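You operate a simulated robot arm through the tools that you are given. There is no shell and no other tool.

You are at the controls of a simulated two-armed robot. One attempt, no reset.

TASK
Plug the sink, run cold water to the line, wash the grey pot in it and let the water out.
Fine: the level stands within the thick blue line; pot upright on the drainer, plug back where it lay. Set down upright: what you pick out, long-stemmed sink plug. What is to be rubbed or washed off counts as gone when no trace of it is left.

Only the result counts: the job must be done as asked and must still hold three seconds after the hand-in. Knocking over, shifting, dropping, spilling or breaking anything else fails it.

THE ROBOT
Two 7-joint arms with two-finger parallel grippers on one trunk that stands fixed in place. Base frame: the origin is at the foot of the trunk, x ahead of it, y to its left, z up. Lengths are in mm, angles in degrees, forces in N, time in s.
The left shoulder is at [70, 163, 1245], the right one opposite. With the tool pointing down near the work surface each hand reaches from about 380 to 880 mm from the base axis, measured 20 degrees to its own side. Payload 3.43 kg a hand.
The tool frame of a hand sits at the grasp point between the pads (the TCP): z along the fingers, y along the line on which they close. The tips reach 34 mm beyond it. Largest opening 128 mm; finger width 24, thickness 12; the body of the gripper, 48 by 130 mm, starts 96 mm behind the TCP.
Orientation is told as [roll, pitch, yaw] about the base's x, y, z axes, in that order, counted from this pose: with the fingers straight down and closing along the base's y, the tool's x points along the base's -x, its y along +y and its z along -z.

THE INTERFACE
- The arms move only by the tool drive_tool. It takes "left_plan", "right_plan" or both (then of equal length, played together; a hand with none holds still); each is a list of rows, each an object (a shift or turn left out is 0, a gripper value left out holds the last) with "translation": the shift along the tool's x, y, z in units of 100 mm (1.0 is 100 mm), a list of three; "dr": the turn, a rotation vector about the tool's x, y, z in units of 180 degrees (1.0 is 180 degrees), a list of three; "fingers": the finger opening in mm, from 0 to 128. In form: [{"translation": [tx, ty, tz], "dr": [wx, wy, wz], "fingers": fingers}, ...]. A call has 1 to 20 rows; each row is the pose to reach, as a shift and turn from the pose commanded when the call began, along the tool's axes at that moment. A call with a number of a shift or a turn outside -1 to 1 is refused whole. Each row takes 0.2 s and may step no farther than 50 mm and 8.6 degrees from the row before; otherwise, or with a gripper value out of range, the whole call is refused. Where a pose cannot be reached the arm comes as near as it can. A force on the tool above 40 N (or 10 N above the force at the start of the call, whichever is more), or a blocked arm, ends the call early, and 0.2 s more pass. The fingers move at their own pace (about 153 mm/s each) and stop on an object; they squeeze with about 29 N. The grip force told is the motor's: it shows also when the fingers shut on nothing. Time passes only in rows, and 0.2 s behind the last, so rows that repeat a pose let the fingers close. It gives the time, the measured TCP pose, the force on the tool (base axes), the opening and the grip force at its end, in the units of the frame above (readings bear some noise), with the torque about the TCP (base axes, N m) and any sound that the robot's microphone picked up.
- Cameras (640 x 400 px; columns grow to the right, rows downward): "scene" is now at [110.4, 63.5, 1467.6]; the picture's right is [0.72, -0.70, 0.00], its down [-0.43, -0.44, -0.79] and it looks along [0.55, 0.56, -0.61] (base axes); focal length 284 px, centre (320, 200). "left" rides on the left gripper at [76, 11, -160] in its tool frame; the picture's right is [-0.15, 0.99, 0.00], its down [-0.88, -0.13, -0.46] and it looks along [-0.45, -0.07, 0.89] (tool axes); focal length 234 px, centre (320, 200). "right" rides on the right gripper at [76, -11, -160] in its tool frame; the picture's right is [0.15, 0.99, 0.00], its down [-0.88, 0.13, -0.46] and it looks along [-0.45, 0.07, 0.89] (tool axes); focal length 234 px, centre (320, 200). There is no depth. A picture from a camera that has moved, and an enlarged one, comes with that camera's place and axes in the base frame and with its lens.
- grab_frame(camera): a new picture of that camera. It takes no simulated time.
- lift_body(by): slides the trunk up (or, below 0, down) by that many mm; the arms and the scene camera ride with it, the base frame stays. It gives what a move gives, with no picture.
- pan_tilt(pan, tilt): turns the head with the scene camera to pan (to the left, within 86 degrees either way) and tilt (down, from -29 to 69), counted from straight ahead of the robot. It gives what a move gives.
- enlarge(camera, box): a new picture of the part [left, top, right, bottom] of that camera's present view, enlarged. It takes no simulated time.
- finish_job(): hands the job in; it is judged then, once.

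Nothing tells you positions but the pictures and the camera data. Unless the task says otherwise, let go and move clear before handing in.

The tools are called after "Call:" as name(argument=value, ...) on one line, values as JSON. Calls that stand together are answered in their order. drive_tool: Moves the arms, as the interface text tells. Its arguments: {"type":"object","properties":{"left_plan":{"type":"array","items":{"type":"object","properties":{"translation":{"type":"array","items":{"type":"number"}},"dr":{"type":"array","items":{"type":"number"}},"fingers":{"type":"number"}}}},"right_plan":{"type":"array","items":{"type":"object","properties":{"translation":{"type":"array","items":{"type":"number"}},"dr":{"type":"array","items":{"type":"number"}},"fingers":{"type":"number"}}}}},"required":[]} The other tools are called the same way: lift_body (by) slides the trunk up or down; pan_tilt (pan, tilt) turns the head that bears the scene camera; grab_frame (camera) takes a picture; enlarge (camera, box) takes an enlarged picture of a part of a camera's view; finish_job () hands the job in.

At the start:

```text
time: 0.0
left_ee_pos: [343.0, 519.2, 1165.5]
left_tool_rot: [-0.1, 0.0, 0.0]
left_force: [0.1, 0.7, -0.3]
left_wrist_torque: [0.0, 0.01, 0.0]
left_grip_width: 127.9
left_grip_force: 0.1
right_ee_pos: [556.9, 65.1, 1177.7]
right_tool_rot: [0.0, -0.2, 0.0]
right_force: [0.5, -0.3, 0.2]
right_wrist_torque: [0.05, -0.04, 0.01]
right_grip_width: 127.9
right_grip_force: 0.0
trunk travel left (down, up): [-725.0, 215.0]
head pan, tilt: [45.7, 37.9]
```

scene: 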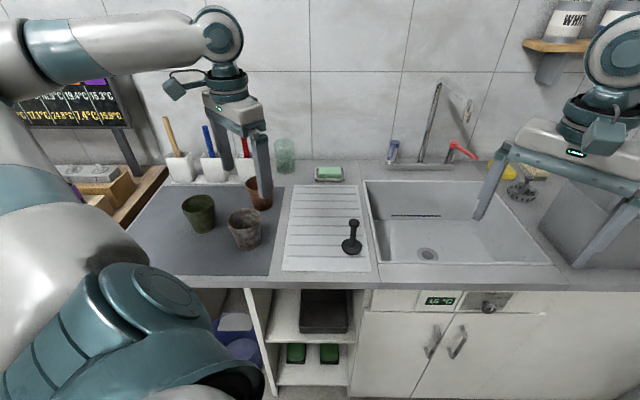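
right: 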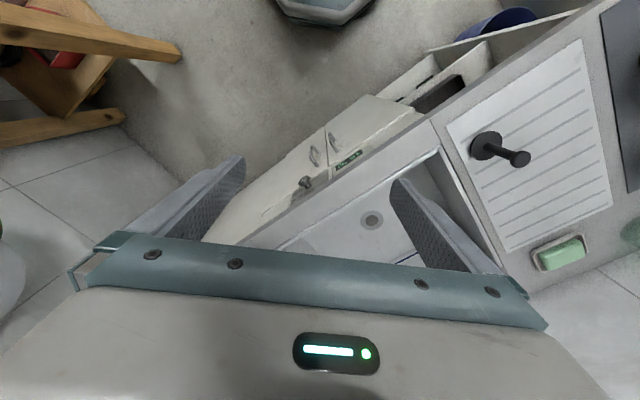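
left: 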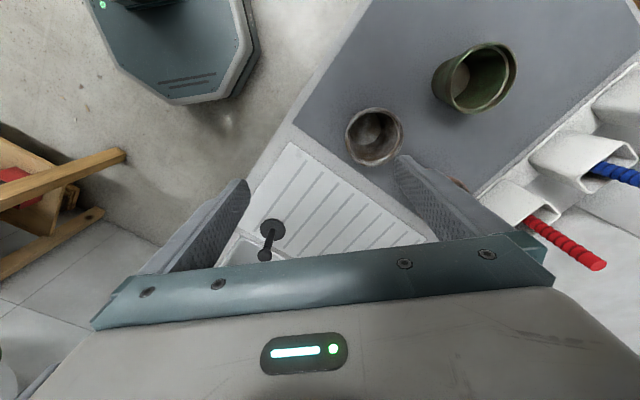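

I see a counter running diagonally ahead-left: a sink with a tap, a drainer with the long-stemmed plug, and three pots (green, grey, brown) on a mat, with brushes behind. I'll look closer before moving.

Call:
enlarge(camera="scene", box=[360, 80, 560, 205])

Call:
enlarge(camera="scene", box=[360, 170, 580, 310])

Call:
enlarge(camera="scene", box=[140, 100, 380, 280])

Call:
enlarge(camera="scene", box=[360, 280, 560, 400])

Call:
enlarge(camera="scene", box=[440, 120, 640, 300])

```text
3.20 times, centred on (460, 142) of scene
camera zoom: at [110.4, 63.5, 1467.6], right [0.72, -0.7, 0.0], down [-0.43, -0.44, -0.79], along [0.55, 0.56, -0.61], focal length 909 px, centre (-128, 384)
```

zoom: 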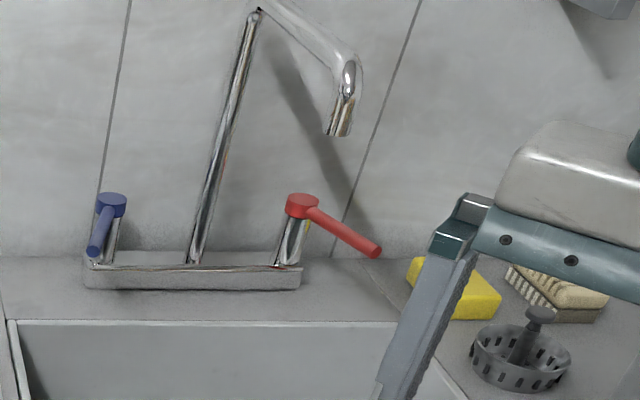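

```text
2.86 times, centred on (470, 240) of scene
camera zoom: at [110.4, 63.5, 1467.6], right [0.72, -0.7, 0.0], down [-0.43, -0.44, -0.79], along [0.55, 0.56, -0.61], focal length 812 px, centre (-109, 86)
```

zoom: 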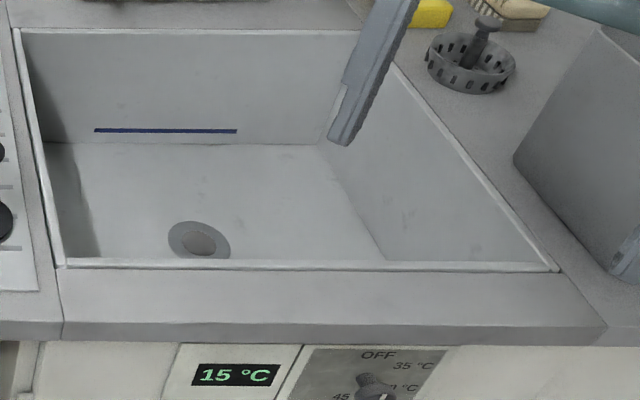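

```text
2.22 times, centred on (260, 190) of scene
camera zoom: at [110.4, 63.5, 1467.6], right [0.72, -0.7, 0.0], down [-0.43, -0.44, -0.79], along [0.55, 0.56, -0.61], focal length 631 px, centre (453, 222)
```

zoom: 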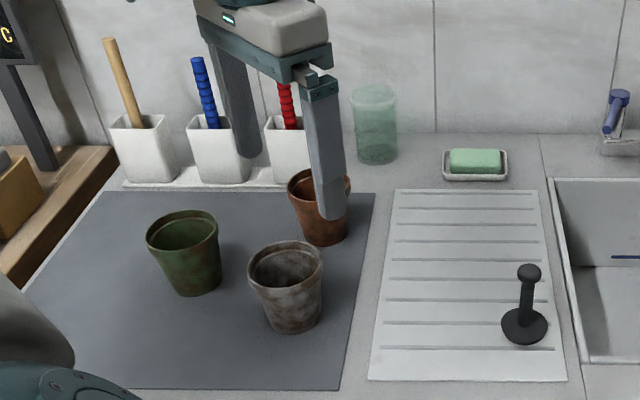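

```text
3.20 times, centred on (460, 340) of scene
camera zoom: at [110.4, 63.5, 1467.6], right [0.72, -0.7, 0.0], down [-0.43, -0.44, -0.79], along [0.55, 0.56, -0.61], focal length 909 px, centre (-128, -248)
```

zoom: 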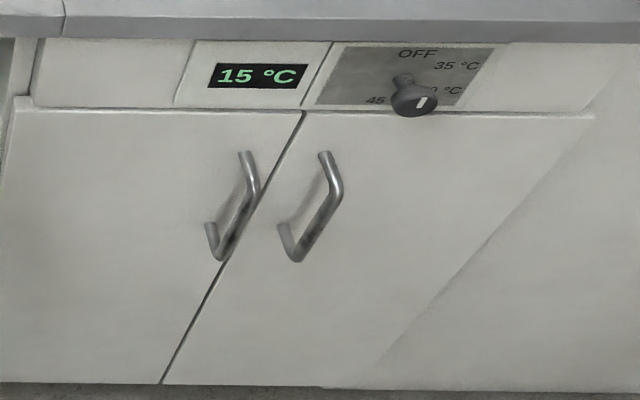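

```text
2.22 times, centred on (540, 210) of scene
camera zoom: at [110.4, 63.5, 1467.6], right [0.72, -0.7, 0.0], down [-0.43, -0.44, -0.79], along [0.55, 0.56, -0.61], focal length 631 px, centre (-169, 178)
```

zoom: 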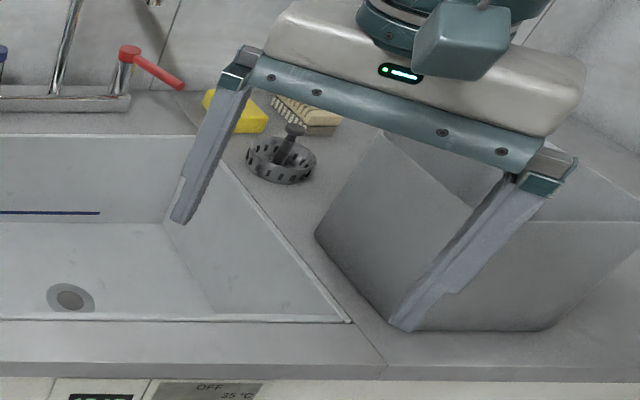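

Call:
drive_tool(right_plan=[{"translation": [0.3, -0.4, -0.1]}, {"translation": [0.6, -0.75, -0.2]}, {"translation": [1.0, -1.0, -0.3]}])

Call:
drive_tool(right_plan=[{"translation": [0.2, -0.45, -0.0]}, {"translation": [0.4, -0.85, 0]}, {"translation": [0.5, -1.0, 0]}])

Call:
grab_frame(camera="scene")

Call:
grab_frame(camera="right")

```text
refused: row 1 steps farther than a row can; nothing moved
```

```text
time: 0.8
left_ee_pos: [343.4, 521.0, 1164.9]
left_tool_rot: [0.0, 0.0, 0.0]
left_force: [-0.8, -0.6, -0.5]
left_wrist_torque: [0.0, 0.0, 0.01]
left_grip_width: 128.2
left_grip_force: 0.1
right_ee_pos: [507.8, -35.6, 1177.5]
right_tool_rot: [0.0, 0.1, 0.0]
right_force: [0.1, 0.6, -0.2]
right_wrist_torque: [-0.01, -0.02, 0.02]
right_grip_width: 127.9
right_grip_force: 0.0
trunk travel left (down, up): [-725.0, 215.0]
head pan, tilt: [45.7, 37.9]
```

```text
taken
camera scene: at [110.4, 64.3, 1467.6], right [0.72, -0.7, 0.0], down [-0.43, -0.44, -0.79], along [0.55, 0.56, -0.61], focal length 284 px, centre (320, 200)
```

scene: 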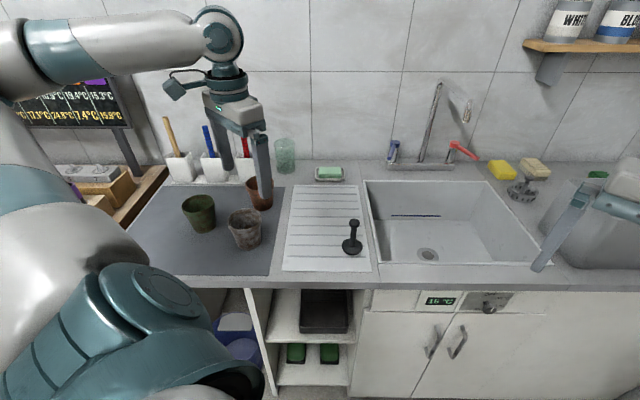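

```text
taken
camera right: at [434.2, -47.0, 1337.7], right [-0.15, 0.99, 0.0], down [0.88, 0.13, 0.46], along [0.45, 0.07, -0.89], focal length 234 px, centre (320, 200)
```

right: 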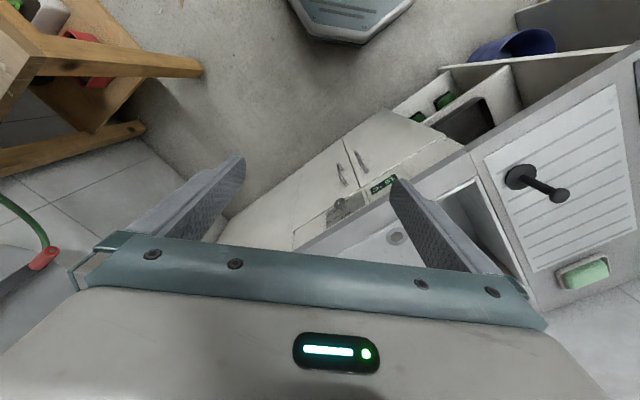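

Call:
drive_tool(right_plan=[{"translation": [0.22, -0.42, -0.1]}, {"translation": [0.4, -0.84, -0.2]}, {"translation": [0.6, -1.0, -0.4]}, {"translation": [1.0, -1.0, -0.6]}])

Call:
enlarge(camera="scene", box=[360, 170, 580, 310])

Call:
enlarge(camera="scene", box=[470, 130, 640, 240])

Call:
enlarge(camera="scene", box=[380, 60, 500, 180])

Call:
enlarge(camera="left", box=[230, 80, 530, 270])

```text
time: 1.8
left_ee_pos: [342.8, 520.7, 1166.9]
left_tool_rot: [0.0, -0.1, 0.0]
left_force: [-0.2, 0.6, -0.5]
left_wrist_torque: [-0.01, -0.01, -0.02]
left_grip_width: 128.0
left_grip_force: 0.1
right_ee_pos: [405.3, -134.2, 1237.7]
right_tool_rot: [0.0, 0.0, 0.0]
right_force: [0.2, 0.3, 0.5]
right_wrist_torque: [-0.01, 0.01, -0.02]
right_grip_width: 128.1
right_grip_force: 0.0
trunk travel left (down, up): [-725.0, 215.0]
head pan, tilt: [45.7, 37.9]
```

```text
2.86 times, centred on (470, 240) of scene
camera zoom: at [108.8, 64.1, 1467.7], right [0.72, -0.7, 0.0], down [-0.43, -0.44, -0.79], along [0.55, 0.56, -0.61], focal length 812 px, centre (-109, 86)
```

zoom: 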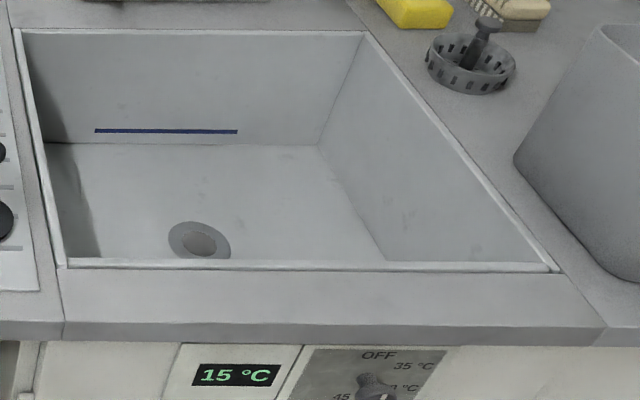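

```text
3.64 times, centred on (555, 185) of scene
camera zoom: at [108.8, 64.1, 1467.7], right [0.72, -0.7, 0.0], down [-0.43, -0.44, -0.79], along [0.55, 0.56, -0.61], focal length 1033 px, centre (-534, 254)
```

zoom: 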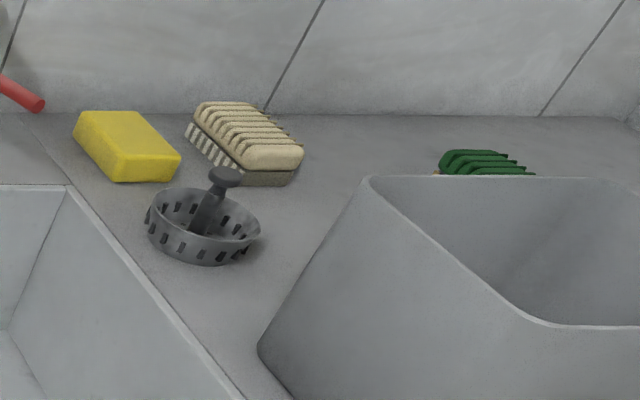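

```text
3.33 times, centred on (440, 120) of scene
camera zoom: at [108.8, 64.1, 1467.7], right [0.72, -0.7, 0.0], down [-0.43, -0.44, -0.79], along [0.55, 0.56, -0.61], focal length 947 px, centre (-80, 467)
```

zoom: 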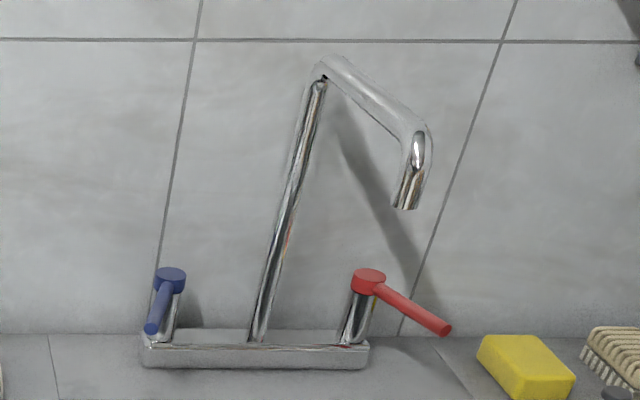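

```text
2.11 times, centred on (380, 175) of left
camera zoom: at [265.4, 531.3, 1324.6], right [0.15, 0.99, 0.0], down [0.88, -0.13, 0.46], along [0.45, -0.07, -0.89], focal length 493 px, centre (194, 253)
```

zoom: 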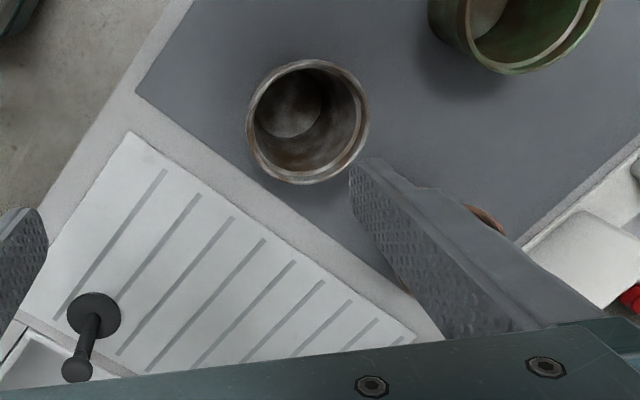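

The plug stands at about (540, 380) with its knob near z 980; the left hand goes over there first, and I check its position again from close by.

Call:
drive_tool(left_plan=[{"translation": [-0.33, -0.23, 0.13], "fingers": 70}, {"translation": [-0.66, -0.46, 0.26]}, {"translation": [-1.0, -0.7, 0.4]}])

Call:
drive_tool(left_plan=[{"translation": [-0.33, -0.23, 0.1]}, {"translation": [-0.66, -0.46, 0.2]}, {"translation": [-0.97, -0.7, 0.3]}])

Call:
grab_frame(camera="left")

Call:
grab_frame(camera="scene")

```text
time: 2.6
left_ee_pos: [445.3, 447.9, 1125.8]
left_tool_rot: [0.2, 0.1, -0.1]
left_force: [0.9, -0.2, -1.0]
left_wrist_torque: [0.02, 0.07, -0.05]
left_grip_width: 69.9
left_grip_force: 0.1
right_ee_pos: [410.7, -135.8, 1234.8]
right_tool_rot: [0.1, 0.1, 0.0]
right_force: [-0.5, -0.8, -0.8]
right_wrist_torque: [-0.02, 0.02, 0.03]
right_grip_width: 127.8
right_grip_force: 0.0
trunk travel left (down, up): [-725.0, 215.0]
head pan, tilt: [45.7, 37.9]
```

```text
time: 3.4
left_ee_pos: [540.7, 379.0, 1096.3]
left_tool_rot: [0.1, 0.0, 0.0]
left_force: [0.0, 0.5, 0.9]
left_wrist_torque: [0.0, -0.02, -0.02]
left_grip_width: 70.2
left_grip_force: 0.1
right_ee_pos: [407.2, -134.2, 1237.7]
right_tool_rot: [-0.1, 0.0, 0.0]
right_force: [0.6, 0.6, 0.1]
right_wrist_torque: [-0.03, 0.02, 0.03]
right_grip_width: 128.0
right_grip_force: 0.1
trunk travel left (down, up): [-725.0, 215.0]
head pan, tilt: [45.7, 37.9]
```

```text
taken
camera left: at [463.9, 389.9, 1254.6], right [0.15, 0.99, 0.0], down [0.88, -0.13, 0.46], along [0.45, -0.07, -0.89], focal length 234 px, centre (320, 200)
```

left: 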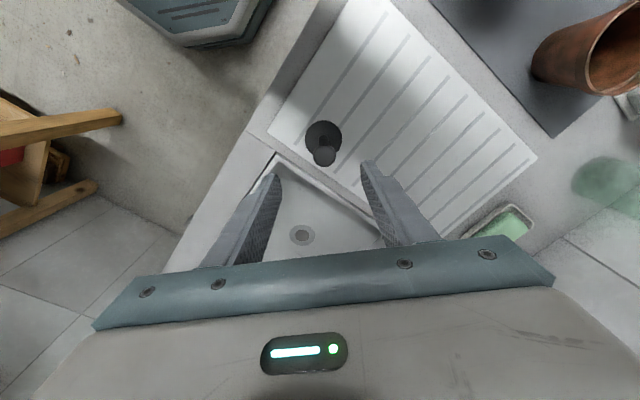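

```text
taken
camera scene: at [111.3, 63.0, 1467.5], right [0.72, -0.7, 0.0], down [-0.43, -0.44, -0.79], along [0.55, 0.57, -0.61], focal length 284 px, centre (320, 200)
```

scene: 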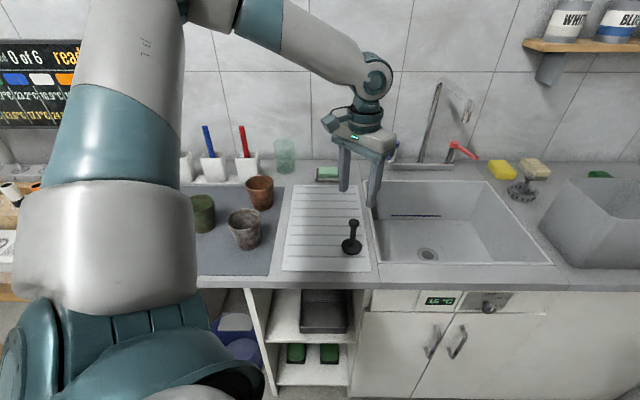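

Call:
drive_tool(left_plan=[{"translation": [0, 0.03, 0.4]}, {"translation": [0, 0.03, 0.8]}, {"translation": [0, 0.03, 0.9]}])

Call:
grab_frame(camera="left")

Call:
enlarge(camera="scene", box=[290, 180, 410, 280])

```text
time: 4.2
left_ee_pos: [540.3, 382.2, 1006.0]
left_tool_rot: [-0.1, 0.0, 0.0]
left_force: [0.5, 0.6, 0.2]
left_wrist_torque: [0.02, -0.02, 0.01]
left_grip_width: 70.0
left_grip_force: 0.1
right_ee_pos: [407.4, -134.0, 1237.5]
right_tool_rot: [-0.1, 0.0, -0.1]
right_force: [0.4, 0.3, -0.1]
right_wrist_torque: [0.03, 0.01, -0.02]
right_grip_width: 128.0
right_grip_force: 0.1
trunk travel left (down, up): [-725.0, 215.0]
head pan, tilt: [45.7, 37.9]
```

```text
taken
camera left: at [462.9, 392.9, 1164.9], right [0.15, 0.99, 0.0], down [0.88, -0.13, 0.46], along [0.45, -0.07, -0.89], focal length 234 px, centre (320, 200)
```

left: 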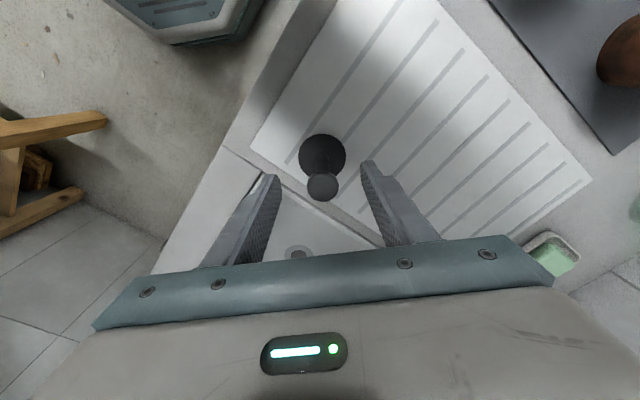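

```text
4.00 times, centred on (350, 230) of scene
camera zoom: at [109.8, 63.2, 1467.7], right [0.72, -0.7, 0.0], down [-0.43, -0.44, -0.79], along [0.55, 0.56, -0.61], focal length 1136 px, centre (200, 80)
```

zoom: 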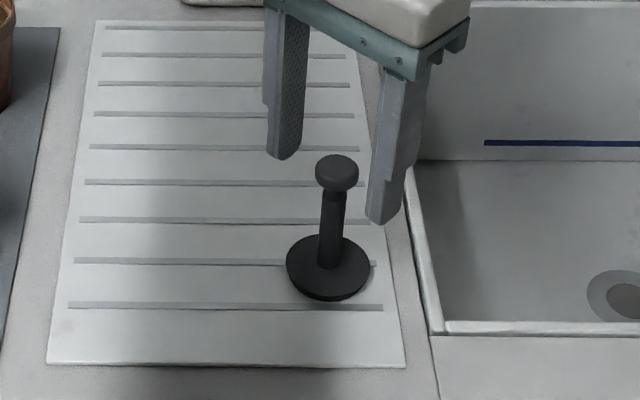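

Call:
drive_tool(left_plan=[{"translation": [-0.02, 0.0, 0.34]}, {"translation": [-0.02, 0.0, 0.34], "fingers": 0}, {"translation": [-0.02, 0.0, 0.34], "fingers": 0}, {"translation": [-0.02, 0.0, 0.34], "fingers": 0}])

Call:
grab_frame(camera="left")

Call:
enlarge(camera="scene", box=[290, 180, 410, 280])

```text
time: 5.2
left_ee_pos: [543.1, 383.4, 970.0]
left_tool_rot: [0.1, 0.0, 0.0]
left_force: [-0.7, -0.5, 0.1]
left_wrist_torque: [0.0, 0.01, 0.04]
left_grip_width: 26.8
left_grip_force: 28.6
right_ee_pos: [407.3, -134.8, 1238.1]
right_tool_rot: [0.0, 0.1, 0.0]
right_force: [0.9, 0.1, -0.3]
right_wrist_torque: [0.0, 0.03, -0.03]
right_grip_width: 127.8
right_grip_force: 0.0
trunk travel left (down, up): [-725.0, 215.0]
head pan, tilt: [45.7, 37.9]
```

```text
taken
camera left: at [466.5, 393.9, 1130.1], right [0.15, 0.99, 0.0], down [0.88, -0.13, 0.46], along [0.45, -0.07, -0.89], focal length 234 px, centre (320, 200)
```

left: 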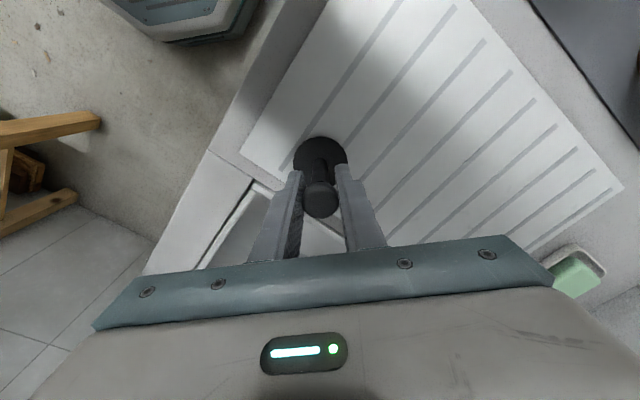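

```text
4.00 times, centred on (350, 230) of scene
camera zoom: at [111.1, 63.6, 1467.5], right [0.72, -0.7, 0.0], down [-0.43, -0.44, -0.79], along [0.55, 0.56, -0.61], focal length 1136 px, centre (200, 80)
```

zoom: 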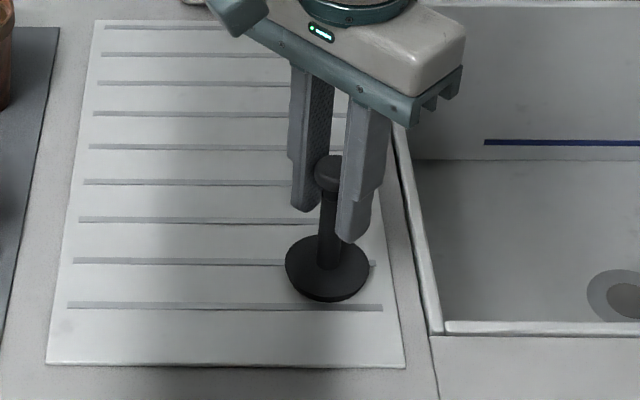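

Call:
drive_tool(left_plan=[{"translation": [0, 0, -0.25]}, {"translation": [0, 0, -0.6]}, {"translation": [-0.4, -0.12, -0.7]}, {"translation": [-0.8, -0.25, -0.7]}, {"translation": [-1.0, -0.32, -0.7]}])

Call:
grab_frame(camera="left")

Call:
grab_frame(camera="scene")

```text
time: 6.4
left_ee_pos: [641.5, 351.7, 1040.9]
left_tool_rot: [0.0, 0.0, 0.1]
left_force: [-0.1, -1.1, 0.1]
left_wrist_torque: [0.0, 0.01, -0.04]
left_grip_width: 0.0
left_grip_force: 28.7
right_ee_pos: [405.8, -135.0, 1237.5]
right_tool_rot: [0.0, 0.0, 0.0]
right_force: [0.2, -0.1, -0.9]
right_wrist_torque: [-0.01, 0.02, -0.02]
right_grip_width: 128.0
right_grip_force: 0.0
trunk travel left (down, up): [-725.0, 215.0]
head pan, tilt: [45.7, 37.9]
```

```text
taken
camera left: at [565.7, 361.9, 1200.4], right [0.15, 0.99, 0.0], down [0.88, -0.13, 0.46], along [0.45, -0.07, -0.89], focal length 234 px, centre (320, 200)
```

left: 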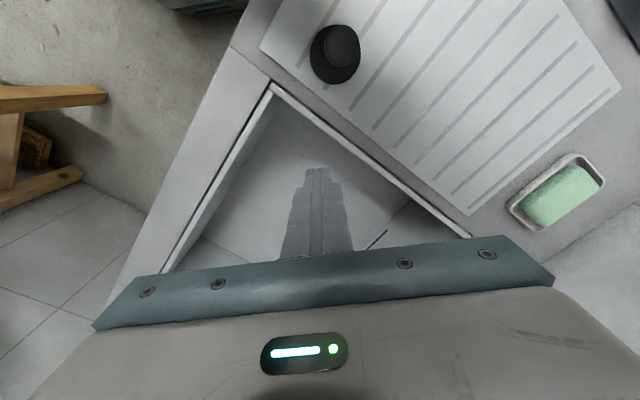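

```text
taken
camera scene: at [110.1, 63.3, 1467.6], right [0.72, -0.7, 0.0], down [-0.43, -0.44, -0.79], along [0.55, 0.56, -0.61], focal length 284 px, centre (320, 200)
```

scene: 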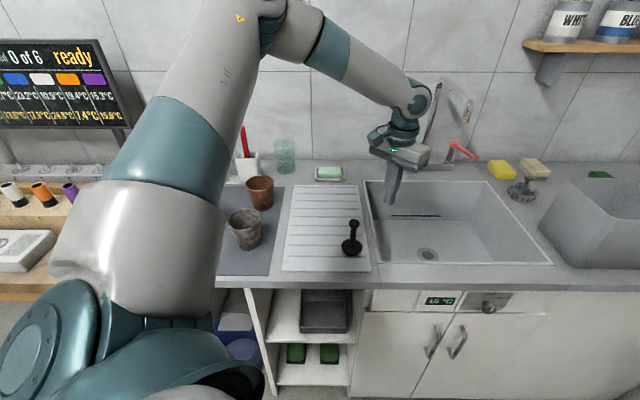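

The knob slipped out of the grip, but the plug still stands where it was. I'll re-grip it by the stem with the hand tilted, so the knob keeps it from slipping.

Call:
drive_tool(left_plan=[{"translation": [0.33, 0.1, -0.1], "dr": [0, -0.0417, 0], "fingers": 60}, {"translation": [0.66, 0.2, -0.15], "dr": [0, -0.0833, 0]}, {"translation": [1.0, 0.31, -0.2], "dr": [0, -0.125, 0]}, {"translation": [1.0, 0.31, -0.2], "dr": [0, -0.1667, 0]}])

Call:
grab_frame(camera="scene")

Call:
grab_frame(camera="left")

```text
time: 7.4
left_ee_pos: [542.2, 381.7, 1062.0]
left_tool_rot: [-0.1, -30.2, 0.1]
left_force: [-0.4, 0.4, 0.2]
left_wrist_torque: [-0.01, 0.02, -0.01]
left_grip_width: 59.9
left_grip_force: 0.0
right_ee_pos: [407.2, -134.3, 1238.2]
right_tool_rot: [-0.1, 0.0, 0.0]
right_force: [0.5, -1.1, 0.0]
right_wrist_torque: [0.01, 0.0, 0.0]
right_grip_width: 128.1
right_grip_force: 0.1
trunk travel left (down, up): [-725.0, 215.0]
head pan, tilt: [45.7, 37.9]
```

```text
taken
camera scene: at [110.1, 64.6, 1467.6], right [0.72, -0.7, 0.0], down [-0.43, -0.44, -0.79], along [0.55, 0.56, -0.61], focal length 284 px, centre (320, 200)
```

scene: 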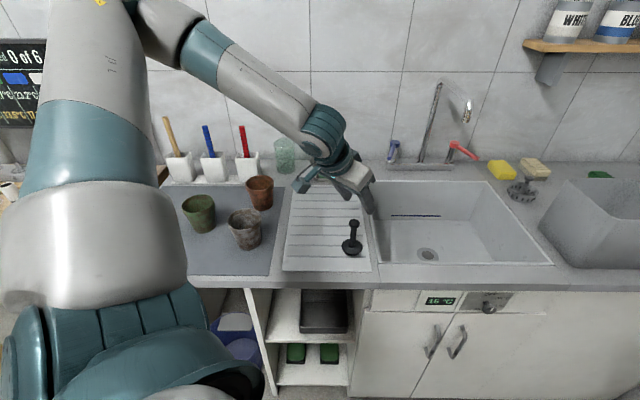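

```text
taken
camera left: at [395.4, 392.8, 1160.4], right [0.13, 0.99, 0.07], down [0.53, -0.13, 0.84], along [0.84, -0.07, -0.54], focal length 234 px, centre (320, 200)
```

left: 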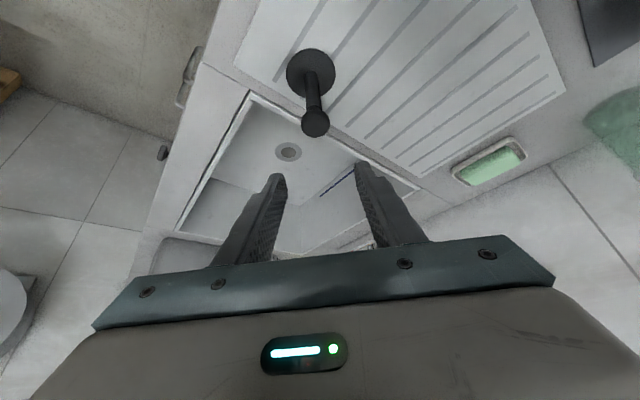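

Call:
drive_tool(left_plan=[{"translation": [0.33, 0.0, 0.11], "dr": [0, -0.0463, 0]}, {"translation": [0.66, 0.0, 0.22], "dr": [0, -0.0926, 0]}, {"translation": [1.0, 0.005, 0.343], "dr": [0, -0.1389, 0]}])

Call:
grab_frame(camera="left")

Call:
enlarge(camera="scene", box=[290, 160, 430, 280])

```text
time: 8.2
left_ee_pos: [492.8, 397.4, 968.7]
left_tool_rot: [-0.2, -54.9, 0.2]
left_force: [0.6, -0.2, 0.1]
left_wrist_torque: [-0.01, 0.03, 0.02]
left_grip_width: 60.0
left_grip_force: 0.1
left hand out of reach, approached as far as the arm can: row 2, 3
right_ee_pos: [408.1, -135.0, 1237.1]
right_tool_rot: [0.0, 0.0, 0.0]
right_force: [-0.3, -0.7, 0.6]
right_wrist_torque: [0.02, -0.02, -0.01]
right_grip_width: 128.1
right_grip_force: 0.0
trunk travel left (down, up): [-725.0, 215.0]
head pan, tilt: [45.7, 37.9]
```

```text
taken
camera left: at [317.7, 408.3, 997.2], right [0.08, 0.99, 0.12], down [0.13, -0.13, 0.98], along [0.99, -0.07, -0.14], focal length 234 px, centre (320, 200)
```

left: 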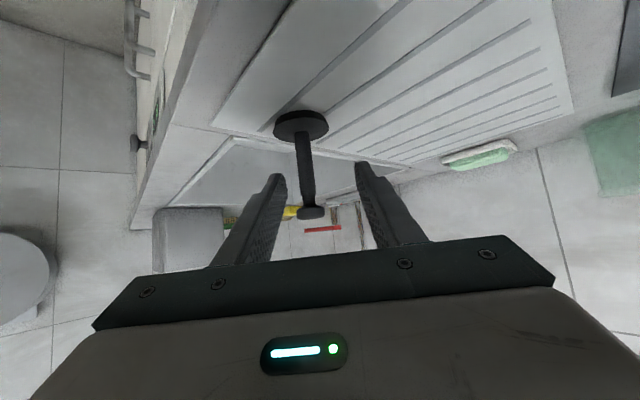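

```text
3.33 times, centred on (360, 220) of scene
camera zoom: at [110.5, 63.7, 1467.7], right [0.72, -0.7, 0.0], down [-0.43, -0.44, -0.79], along [0.55, 0.56, -0.61], focal length 947 px, centre (187, 133)
```

zoom: 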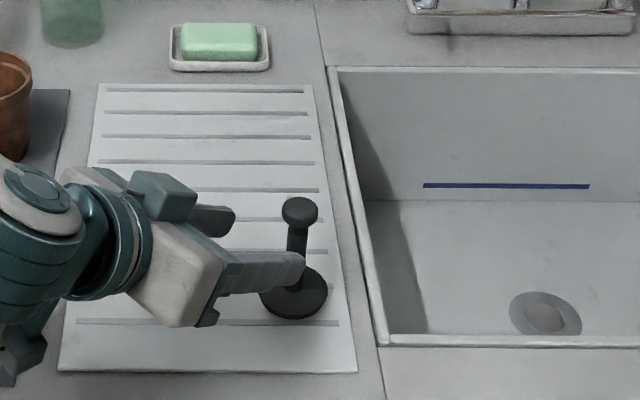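

Call:
drive_tool(left_plan=[{"translation": [0, 0, 0.2]}, {"translation": [0, 0, 0.3]}])

```text
time: 8.8
left_ee_pos: [517.9, 395.8, 951.1]
left_tool_rot: [0.0, -55.0, 0.0]
left_force: [-0.5, 0.3, -0.1]
left_wrist_torque: [0.01, 0.02, 0.0]
left_grip_width: 59.9
left_grip_force: 0.1
right_ee_pos: [406.2, -135.4, 1237.1]
right_tool_rot: [0.0, 0.1, 0.0]
right_force: [0.1, -0.3, 0.3]
right_wrist_torque: [-0.02, -0.02, 0.01]
right_grip_width: 128.0
right_grip_force: 0.0
trunk travel left (down, up): [-725.0, 215.0]
head pan, tilt: [45.7, 37.9]
```

Call:
drive_tool(left_plan=[{"translation": [0.036, -0.14, 0.05]}, {"translation": [0.036, -0.14, 0.17]}])

Call:
grab_frame(camera="left")

Call:
enlarge(camera="scene", box=[320, 200, 390, 270])

```text
time: 9.4
left_ee_pos: [529.1, 383.2, 939.5]
left_tool_rot: [0.0, -54.9, 0.1]
left_force: [-0.2, -0.2, 0.3]
left_wrist_torque: [0.0, -0.01, 0.01]
left_grip_width: 59.9
left_grip_force: 0.2
right_ee_pos: [407.9, -135.1, 1236.7]
right_tool_rot: [0.0, 0.0, 0.0]
right_force: [-0.3, 0.3, 0.4]
right_wrist_torque: [0.02, 0.04, 0.0]
right_grip_width: 128.2
right_grip_force: 0.2
trunk travel left (down, up): [-725.0, 215.0]
head pan, tilt: [45.7, 37.9]
```

```text
taken
camera left: at [354.4, 393.4, 968.0], right [0.08, 0.99, 0.12], down [0.13, -0.13, 0.98], along [0.99, -0.07, -0.14], focal length 234 px, centre (320, 200)
```

left: 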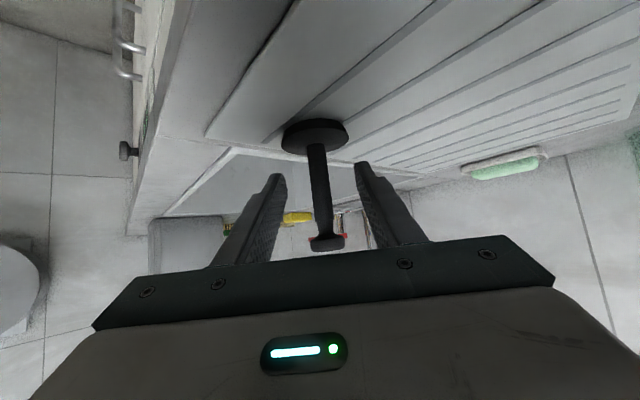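

```text
5.71 times, centred on (355, 235) of scene
camera zoom: at [110.8, 63.3, 1467.5], right [0.72, -0.7, 0.0], down [-0.43, -0.44, -0.79], along [0.55, 0.56, -0.61], focal length 1624 px, centre (120, 0)
```

zoom: 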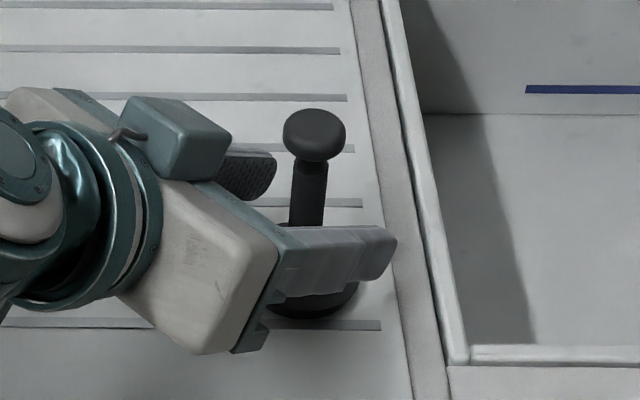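

Call:
drive_tool(left_plan=[{"translation": [0, 0, 0], "fingers": 0}, {"translation": [0, 0, 0], "fingers": 0}, {"translation": [0, 0, 0], "fingers": 0}])

Call:
grab_frame(camera="left")

Call:
enlarge(camera="scene", box=[320, 200, 390, 270])

```text
time: 10.2
left_ee_pos: [529.7, 382.4, 940.2]
left_tool_rot: [-0.1, -55.0, 0.0]
left_force: [-0.7, 0.1, 0.6]
left_wrist_torque: [0.04, 0.01, -0.02]
left_grip_width: 14.8
left_grip_force: 28.7
right_ee_pos: [407.1, -135.5, 1237.1]
right_tool_rot: [0.0, 0.0, 0.0]
right_force: [-0.7, -0.3, 0.2]
right_wrist_torque: [0.01, -0.01, 0.0]
right_grip_width: 128.1
right_grip_force: 0.1
trunk travel left (down, up): [-725.0, 215.0]
head pan, tilt: [45.7, 37.9]
```

```text
taken
camera left: at [354.3, 393.5, 968.3], right [0.08, 0.99, 0.12], down [0.13, -0.13, 0.98], along [0.99, -0.07, -0.14], focal length 234 px, centre (320, 200)
```

left: 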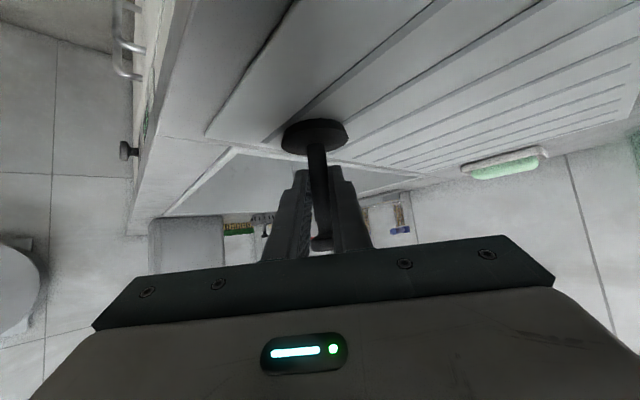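

```text
5.71 times, centred on (355, 235) of scene
camera zoom: at [110.4, 63.3, 1467.6], right [0.72, -0.7, 0.0], down [-0.43, -0.44, -0.79], along [0.55, 0.56, -0.61], focal length 1624 px, centre (120, 0)
```

zoom: 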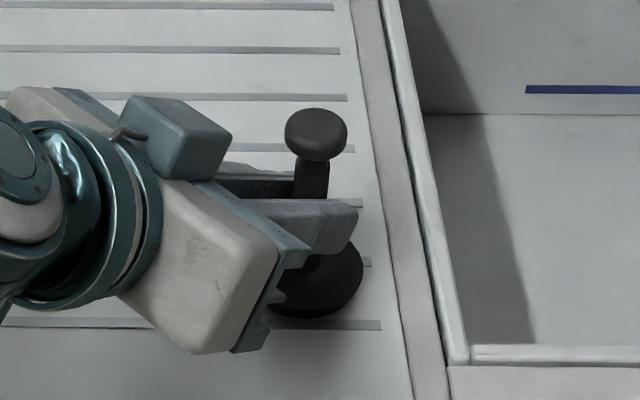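

Call:
drive_tool(left_plan=[{"translation": [-0.082, 0, -0.057]}, {"translation": [-0.246, 0, -0.172]}, {"translation": [-0.41, 0, -0.287]}, {"translation": [-0.573, 0, -0.402]}])

Call:
enlarge(camera="scene", box=[300, 150, 420, 270])

Call:
grab_frame(camera="left")

```text
time: 11.2
left_ee_pos: [529.0, 383.3, 1011.4]
left_tool_rot: [0.0, -55.0, -0.1]
left_force: [0.2, -0.7, -0.6]
left_wrist_torque: [-0.03, 0.0, 0.02]
left_grip_width: 14.7
left_grip_force: 29.4
right_ee_pos: [405.8, -134.6, 1237.3]
right_tool_rot: [0.0, 0.0, 0.0]
right_force: [-0.4, -0.5, 0.3]
right_wrist_torque: [-0.01, -0.01, 0.03]
right_grip_width: 128.3
right_grip_force: 0.1
trunk travel left (down, up): [-725.0, 215.0]
head pan, tilt: [45.7, 37.9]
```

```text
3.33 times, centred on (360, 210) of scene
camera zoom: at [109.8, 63.3, 1467.6], right [0.72, -0.7, 0.0], down [-0.43, -0.44, -0.79], along [0.55, 0.56, -0.61], focal length 947 px, centre (187, 167)
```

zoom: 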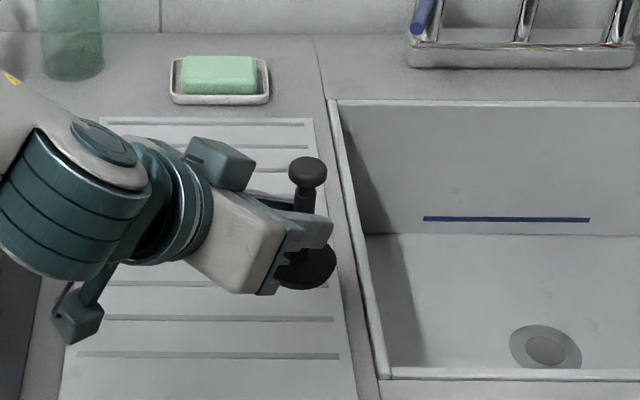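

```text
taken
camera left: at [354.0, 393.9, 1038.8], right [0.08, 0.99, 0.12], down [0.13, -0.13, 0.98], along [0.99, -0.07, -0.14], focal length 234 px, centre (320, 200)
```

left: 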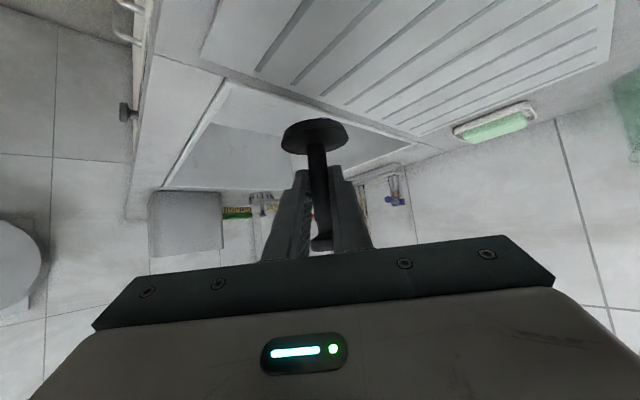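

Call:
drive_tool(left_plan=[{"translation": [-0.205, -0.117, 0.292]}, {"translation": [-0.41, -0.233, 0.584]}, {"translation": [-0.614, -0.35, 0.876]}])

Call:
drive_tool(left_plan=[{"translation": [-0.205, -0.117, 0.292]}, {"translation": [-0.41, -0.233, 0.584]}, {"translation": [-0.614, -0.35, 0.876]}])

Call:
drive_tool(left_plan=[{"translation": [-0.205, -0.117, 0.292]}, {"translation": [-0.41, -0.233, 0.584]}, {"translation": [-0.614, -0.35, 0.876]}])

Call:
grab_frame(camera="left")

Call:
grab_frame(camera="scene")

```text
time: 12.0
left_ee_pos: [637.1, 347.4, 1009.5]
left_tool_rot: [-0.1, -54.9, 0.0]
left_force: [0.0, -0.1, -0.5]
left_wrist_torque: [-0.02, 0.01, 0.03]
left_grip_width: 14.9
left_grip_force: 29.1
right_ee_pos: [408.5, -134.3, 1237.6]
right_tool_rot: [0.0, 0.0, -0.1]
right_force: [0.5, 0.0, -0.5]
right_wrist_torque: [0.0, 0.03, 0.0]
right_grip_width: 128.2
right_grip_force: 0.0
trunk travel left (down, up): [-725.0, 215.0]
head pan, tilt: [45.7, 37.9]
```

```text
time: 12.8
left_ee_pos: [744.5, 312.5, 1008.9]
left_tool_rot: [0.1, -55.0, -0.1]
left_force: [-0.1, -0.7, -0.9]
left_wrist_torque: [0.01, 0.02, 0.0]
left_grip_width: 14.9
left_grip_force: 28.6
right_ee_pos: [407.8, -135.7, 1236.4]
right_tool_rot: [0.2, 0.1, 0.0]
right_force: [0.2, -0.3, -1.3]
right_wrist_torque: [-0.01, 0.0, 0.0]
right_grip_width: 127.9
right_grip_force: 0.0
trunk travel left (down, up): [-725.0, 215.0]
head pan, tilt: [45.7, 37.9]
```

```text
time: 13.6
left_ee_pos: [829.2, 295.9, 1030.8]
left_tool_rot: [-0.2, -55.0, 0.1]
left_force: [0.1, -0.3, -1.1]
left_wrist_torque: [-0.02, -0.01, -0.01]
left_grip_width: 14.9
left_grip_force: 29.5
left hand out of reach, approached as far as the arm can: row 2, 3
right_ee_pos: [405.6, -134.2, 1239.8]
right_tool_rot: [-0.1, 0.0, 0.0]
right_force: [0.3, 0.8, -0.3]
right_wrist_torque: [-0.03, -0.04, 0.02]
right_grip_width: 128.1
right_grip_force: 0.0
trunk travel left (down, up): [-725.0, 215.0]
head pan, tilt: [45.7, 37.9]
```

```text
taken
camera left: at [652.8, 307.0, 1059.3], right [0.08, 0.99, 0.12], down [0.13, -0.13, 0.98], along [0.99, -0.07, -0.14], focal length 234 px, centre (320, 200)
```

left: 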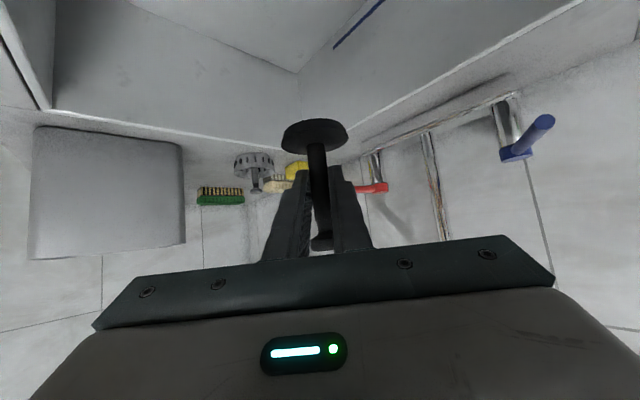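

```text
taken
camera scene: at [109.3, 65.0, 1467.6], right [0.72, -0.7, 0.0], down [-0.43, -0.44, -0.79], along [0.55, 0.56, -0.61], focal length 284 px, centre (320, 200)
```

scene: 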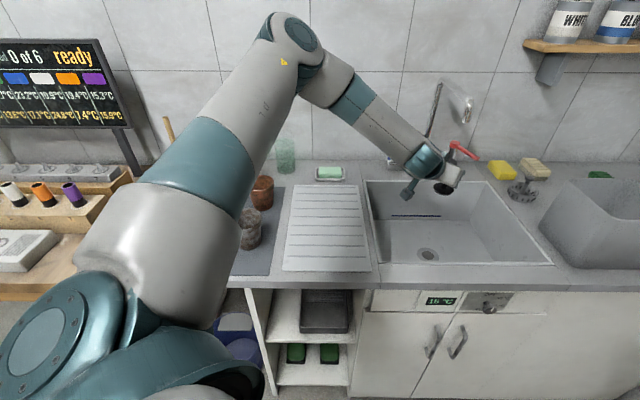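

Call:
lift_body(by=-150)

Call:
grab_frame(camera="scene")

Call:
grab_frame(camera="left")

```text
time: 15.3
left_ee_pos: [828.9, 294.6, 880.8]
left_tool_rot: [0.1, -55.0, 0.0]
left_force: [-0.4, 0.0, -0.5]
left_wrist_torque: [-0.02, 0.05, 0.0]
left_grip_width: 14.9
left_grip_force: 28.7
right_ee_pos: [407.1, -135.1, 1086.3]
right_tool_rot: [0.0, 0.0, 0.0]
right_force: [-0.2, -0.7, -0.5]
right_wrist_torque: [-0.01, 0.0, 0.02]
right_grip_width: 128.0
right_grip_force: 0.0
trunk travel left (down, up): [-575.0, 365.0]
head pan, tilt: [45.7, 37.9]
```

```text
taken
camera scene: at [110.4, 63.3, 1317.7], right [0.72, -0.7, 0.0], down [-0.43, -0.44, -0.79], along [0.55, 0.56, -0.61], focal length 284 px, centre (320, 200)
```

scene: 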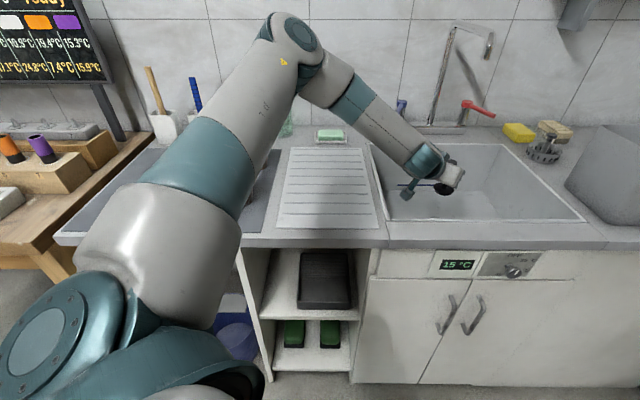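

```text
taken
camera left: at [653.3, 305.4, 909.2], right [0.08, 0.99, 0.12], down [0.13, -0.13, 0.98], along [0.99, -0.07, -0.14], focal length 234 px, centre (320, 200)
```

left: 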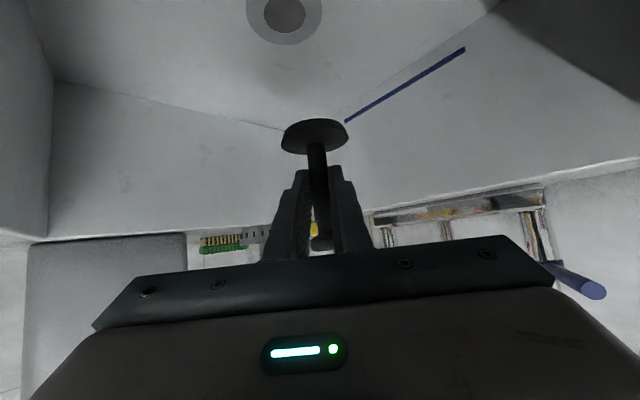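

Call:
drive_tool(left_plan=[{"translation": [0.1, -0.06, 0.18], "dr": [0, 0.0417, 0]}, {"translation": [0.25, -0.12, 0.44], "dr": [0, 0.0833, 0]}, {"translation": [0.471, -0.17, 0.721], "dr": [0, 0.0833, 0]}])

Call:
grab_frame(camera="scene")

Call:
grab_frame(camera="left")

```text
time: 16.1
left_ee_pos: [808.3, 308.8, 848.0]
left_tool_rot: [-0.2, -40.0, -0.1]
left_force: [-0.1, 0.1, 0.1]
left_wrist_torque: [-0.02, 0.0, 0.0]
left_grip_width: 14.9
left_grip_force: 29.2
left hand out of reach, approached as far as the arm can: row 1, 2, 3
right_ee_pos: [406.7, -134.6, 1087.0]
right_tool_rot: [0.0, 0.1, 0.0]
right_force: [-1.3, -0.1, -0.4]
right_wrist_torque: [0.0, -0.01, 0.05]
right_grip_width: 128.1
right_grip_force: 0.1
trunk travel left (down, up): [-575.0, 365.0]
head pan, tilt: [45.7, 37.9]
```

```text
taken
camera scene: at [110.7, 63.6, 1317.5], right [0.72, -0.7, 0.0], down [-0.43, -0.44, -0.79], along [0.55, 0.56, -0.61], focal length 284 px, centre (320, 200)
```

scene: 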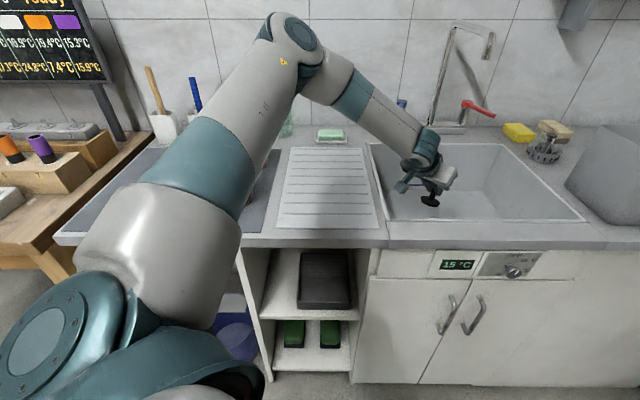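

```text
taken
camera left: at [646.6, 320.2, 920.3], right [0.11, 0.99, 0.09], down [0.38, -0.13, 0.92], along [0.92, -0.07, -0.39], focal length 234 px, centre (320, 200)
```

left: 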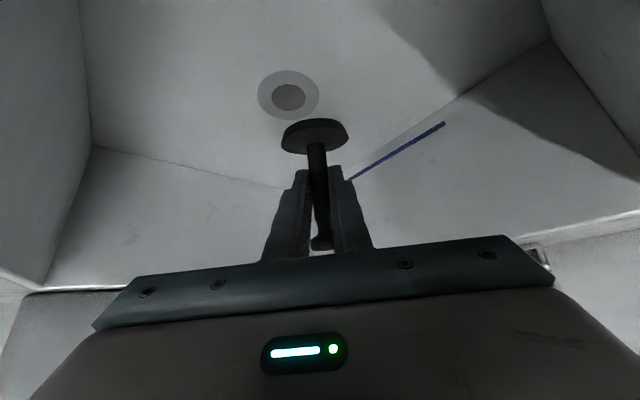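

Call:
drive_tool(left_plan=[{"translation": [-0.1, 0, -0.33]}, {"translation": [-0.2, 0, -0.66]}, {"translation": [-0.305, 0, -0.985]}])

Call:
lift_body(by=-150)

Call:
grab_frame(camera="scene")

```text
time: 16.9
left_ee_pos: [766.7, 308.6, 942.6]
left_tool_rot: [0.0, -40.0, -0.1]
left_force: [0.8, -0.7, -0.4]
left_wrist_torque: [0.01, -0.01, 0.01]
left_grip_width: 14.9
left_grip_force: 29.0
right_ee_pos: [405.9, -135.4, 1087.1]
right_tool_rot: [0.0, 0.0, 0.0]
right_force: [-0.4, -0.7, 0.1]
right_wrist_torque: [-0.01, -0.04, 0.02]
right_grip_width: 128.0
right_grip_force: 0.1
trunk travel left (down, up): [-575.0, 365.0]
head pan, tilt: [45.7, 37.9]
```

```text
time: 18.4
left_ee_pos: [772.3, 306.5, 818.1]
left_tool_rot: [0.0, -41.0, -0.2]
left_force: [-2.5, -4.5, 10.3]
left_wrist_torque: [0.6, 1.7, 0.88]
left_grip_width: 15.0
left_grip_force: 29.2
right_ee_pos: [406.7, -134.9, 951.6]
right_tool_rot: [0.0, -0.1, 0.1]
right_force: [0.6, 0.2, 0.2]
right_wrist_torque: [0.01, 0.04, 0.03]
right_grip_width: 127.9
right_grip_force: 0.0
trunk travel left (down, up): [-440.0, 500.0]
head pan, tilt: [45.7, 37.9]
stopped: the force on the tool passed its limit at 53 N (the readings are from after the stop); the commanded pose is now the measured one
```

```text
taken
camera scene: at [110.1, 62.8, 1181.9], right [0.72, -0.7, 0.0], down [-0.43, -0.44, -0.79], along [0.55, 0.56, -0.61], focal length 284 px, centre (320, 200)
```

scene: 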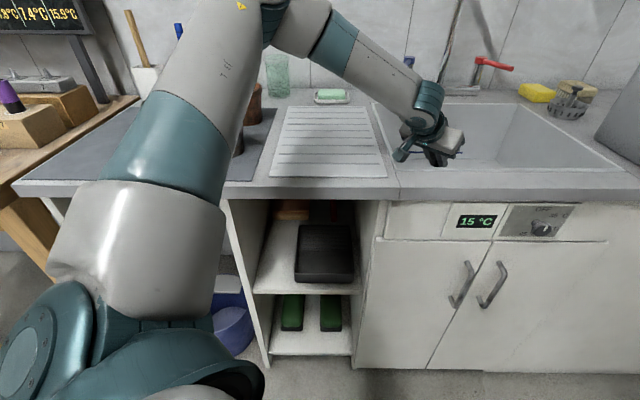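

Call:
lift_body(by=60)

Call:
grab_frame(camera="left")

Call:
enlarge(camera="scene", box=[370, 60, 510, 200])

```text
time: 19.4
left_ee_pos: [771.6, 308.4, 875.5]
left_tool_rot: [0.1, -40.8, -0.2]
left_force: [0.3, -0.2, -1.0]
left_wrist_torque: [0.03, 0.03, -0.01]
left_grip_width: 14.9
left_grip_force: 28.9
right_ee_pos: [407.2, -135.1, 1011.8]
right_tool_rot: [0.1, 0.1, 0.0]
right_force: [0.1, -0.1, 0.0]
right_wrist_torque: [0.03, 0.02, -0.02]
right_grip_width: 128.1
right_grip_force: 0.0
trunk travel left (down, up): [-500.0, 440.0]
head pan, tilt: [45.7, 37.9]
```

```text
taken
camera left: at [609.0, 319.5, 945.8], right [0.11, 0.99, 0.1], down [0.37, -0.13, 0.92], along [0.92, -0.07, -0.38], focal length 234 px, centre (320, 200)
```

left: 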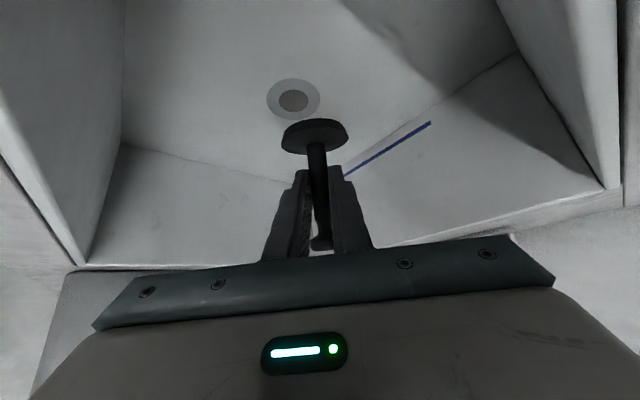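

```text
2.86 times, centred on (440, 130) of scene
camera zoom: at [110.8, 63.3, 1242.1], right [0.72, -0.7, 0.0], down [-0.43, -0.44, -0.79], along [0.55, 0.56, -0.61], focal length 812 px, centre (-23, 400)
```

zoom: 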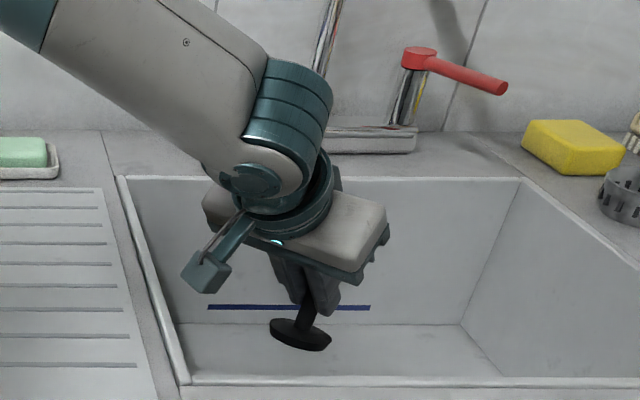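

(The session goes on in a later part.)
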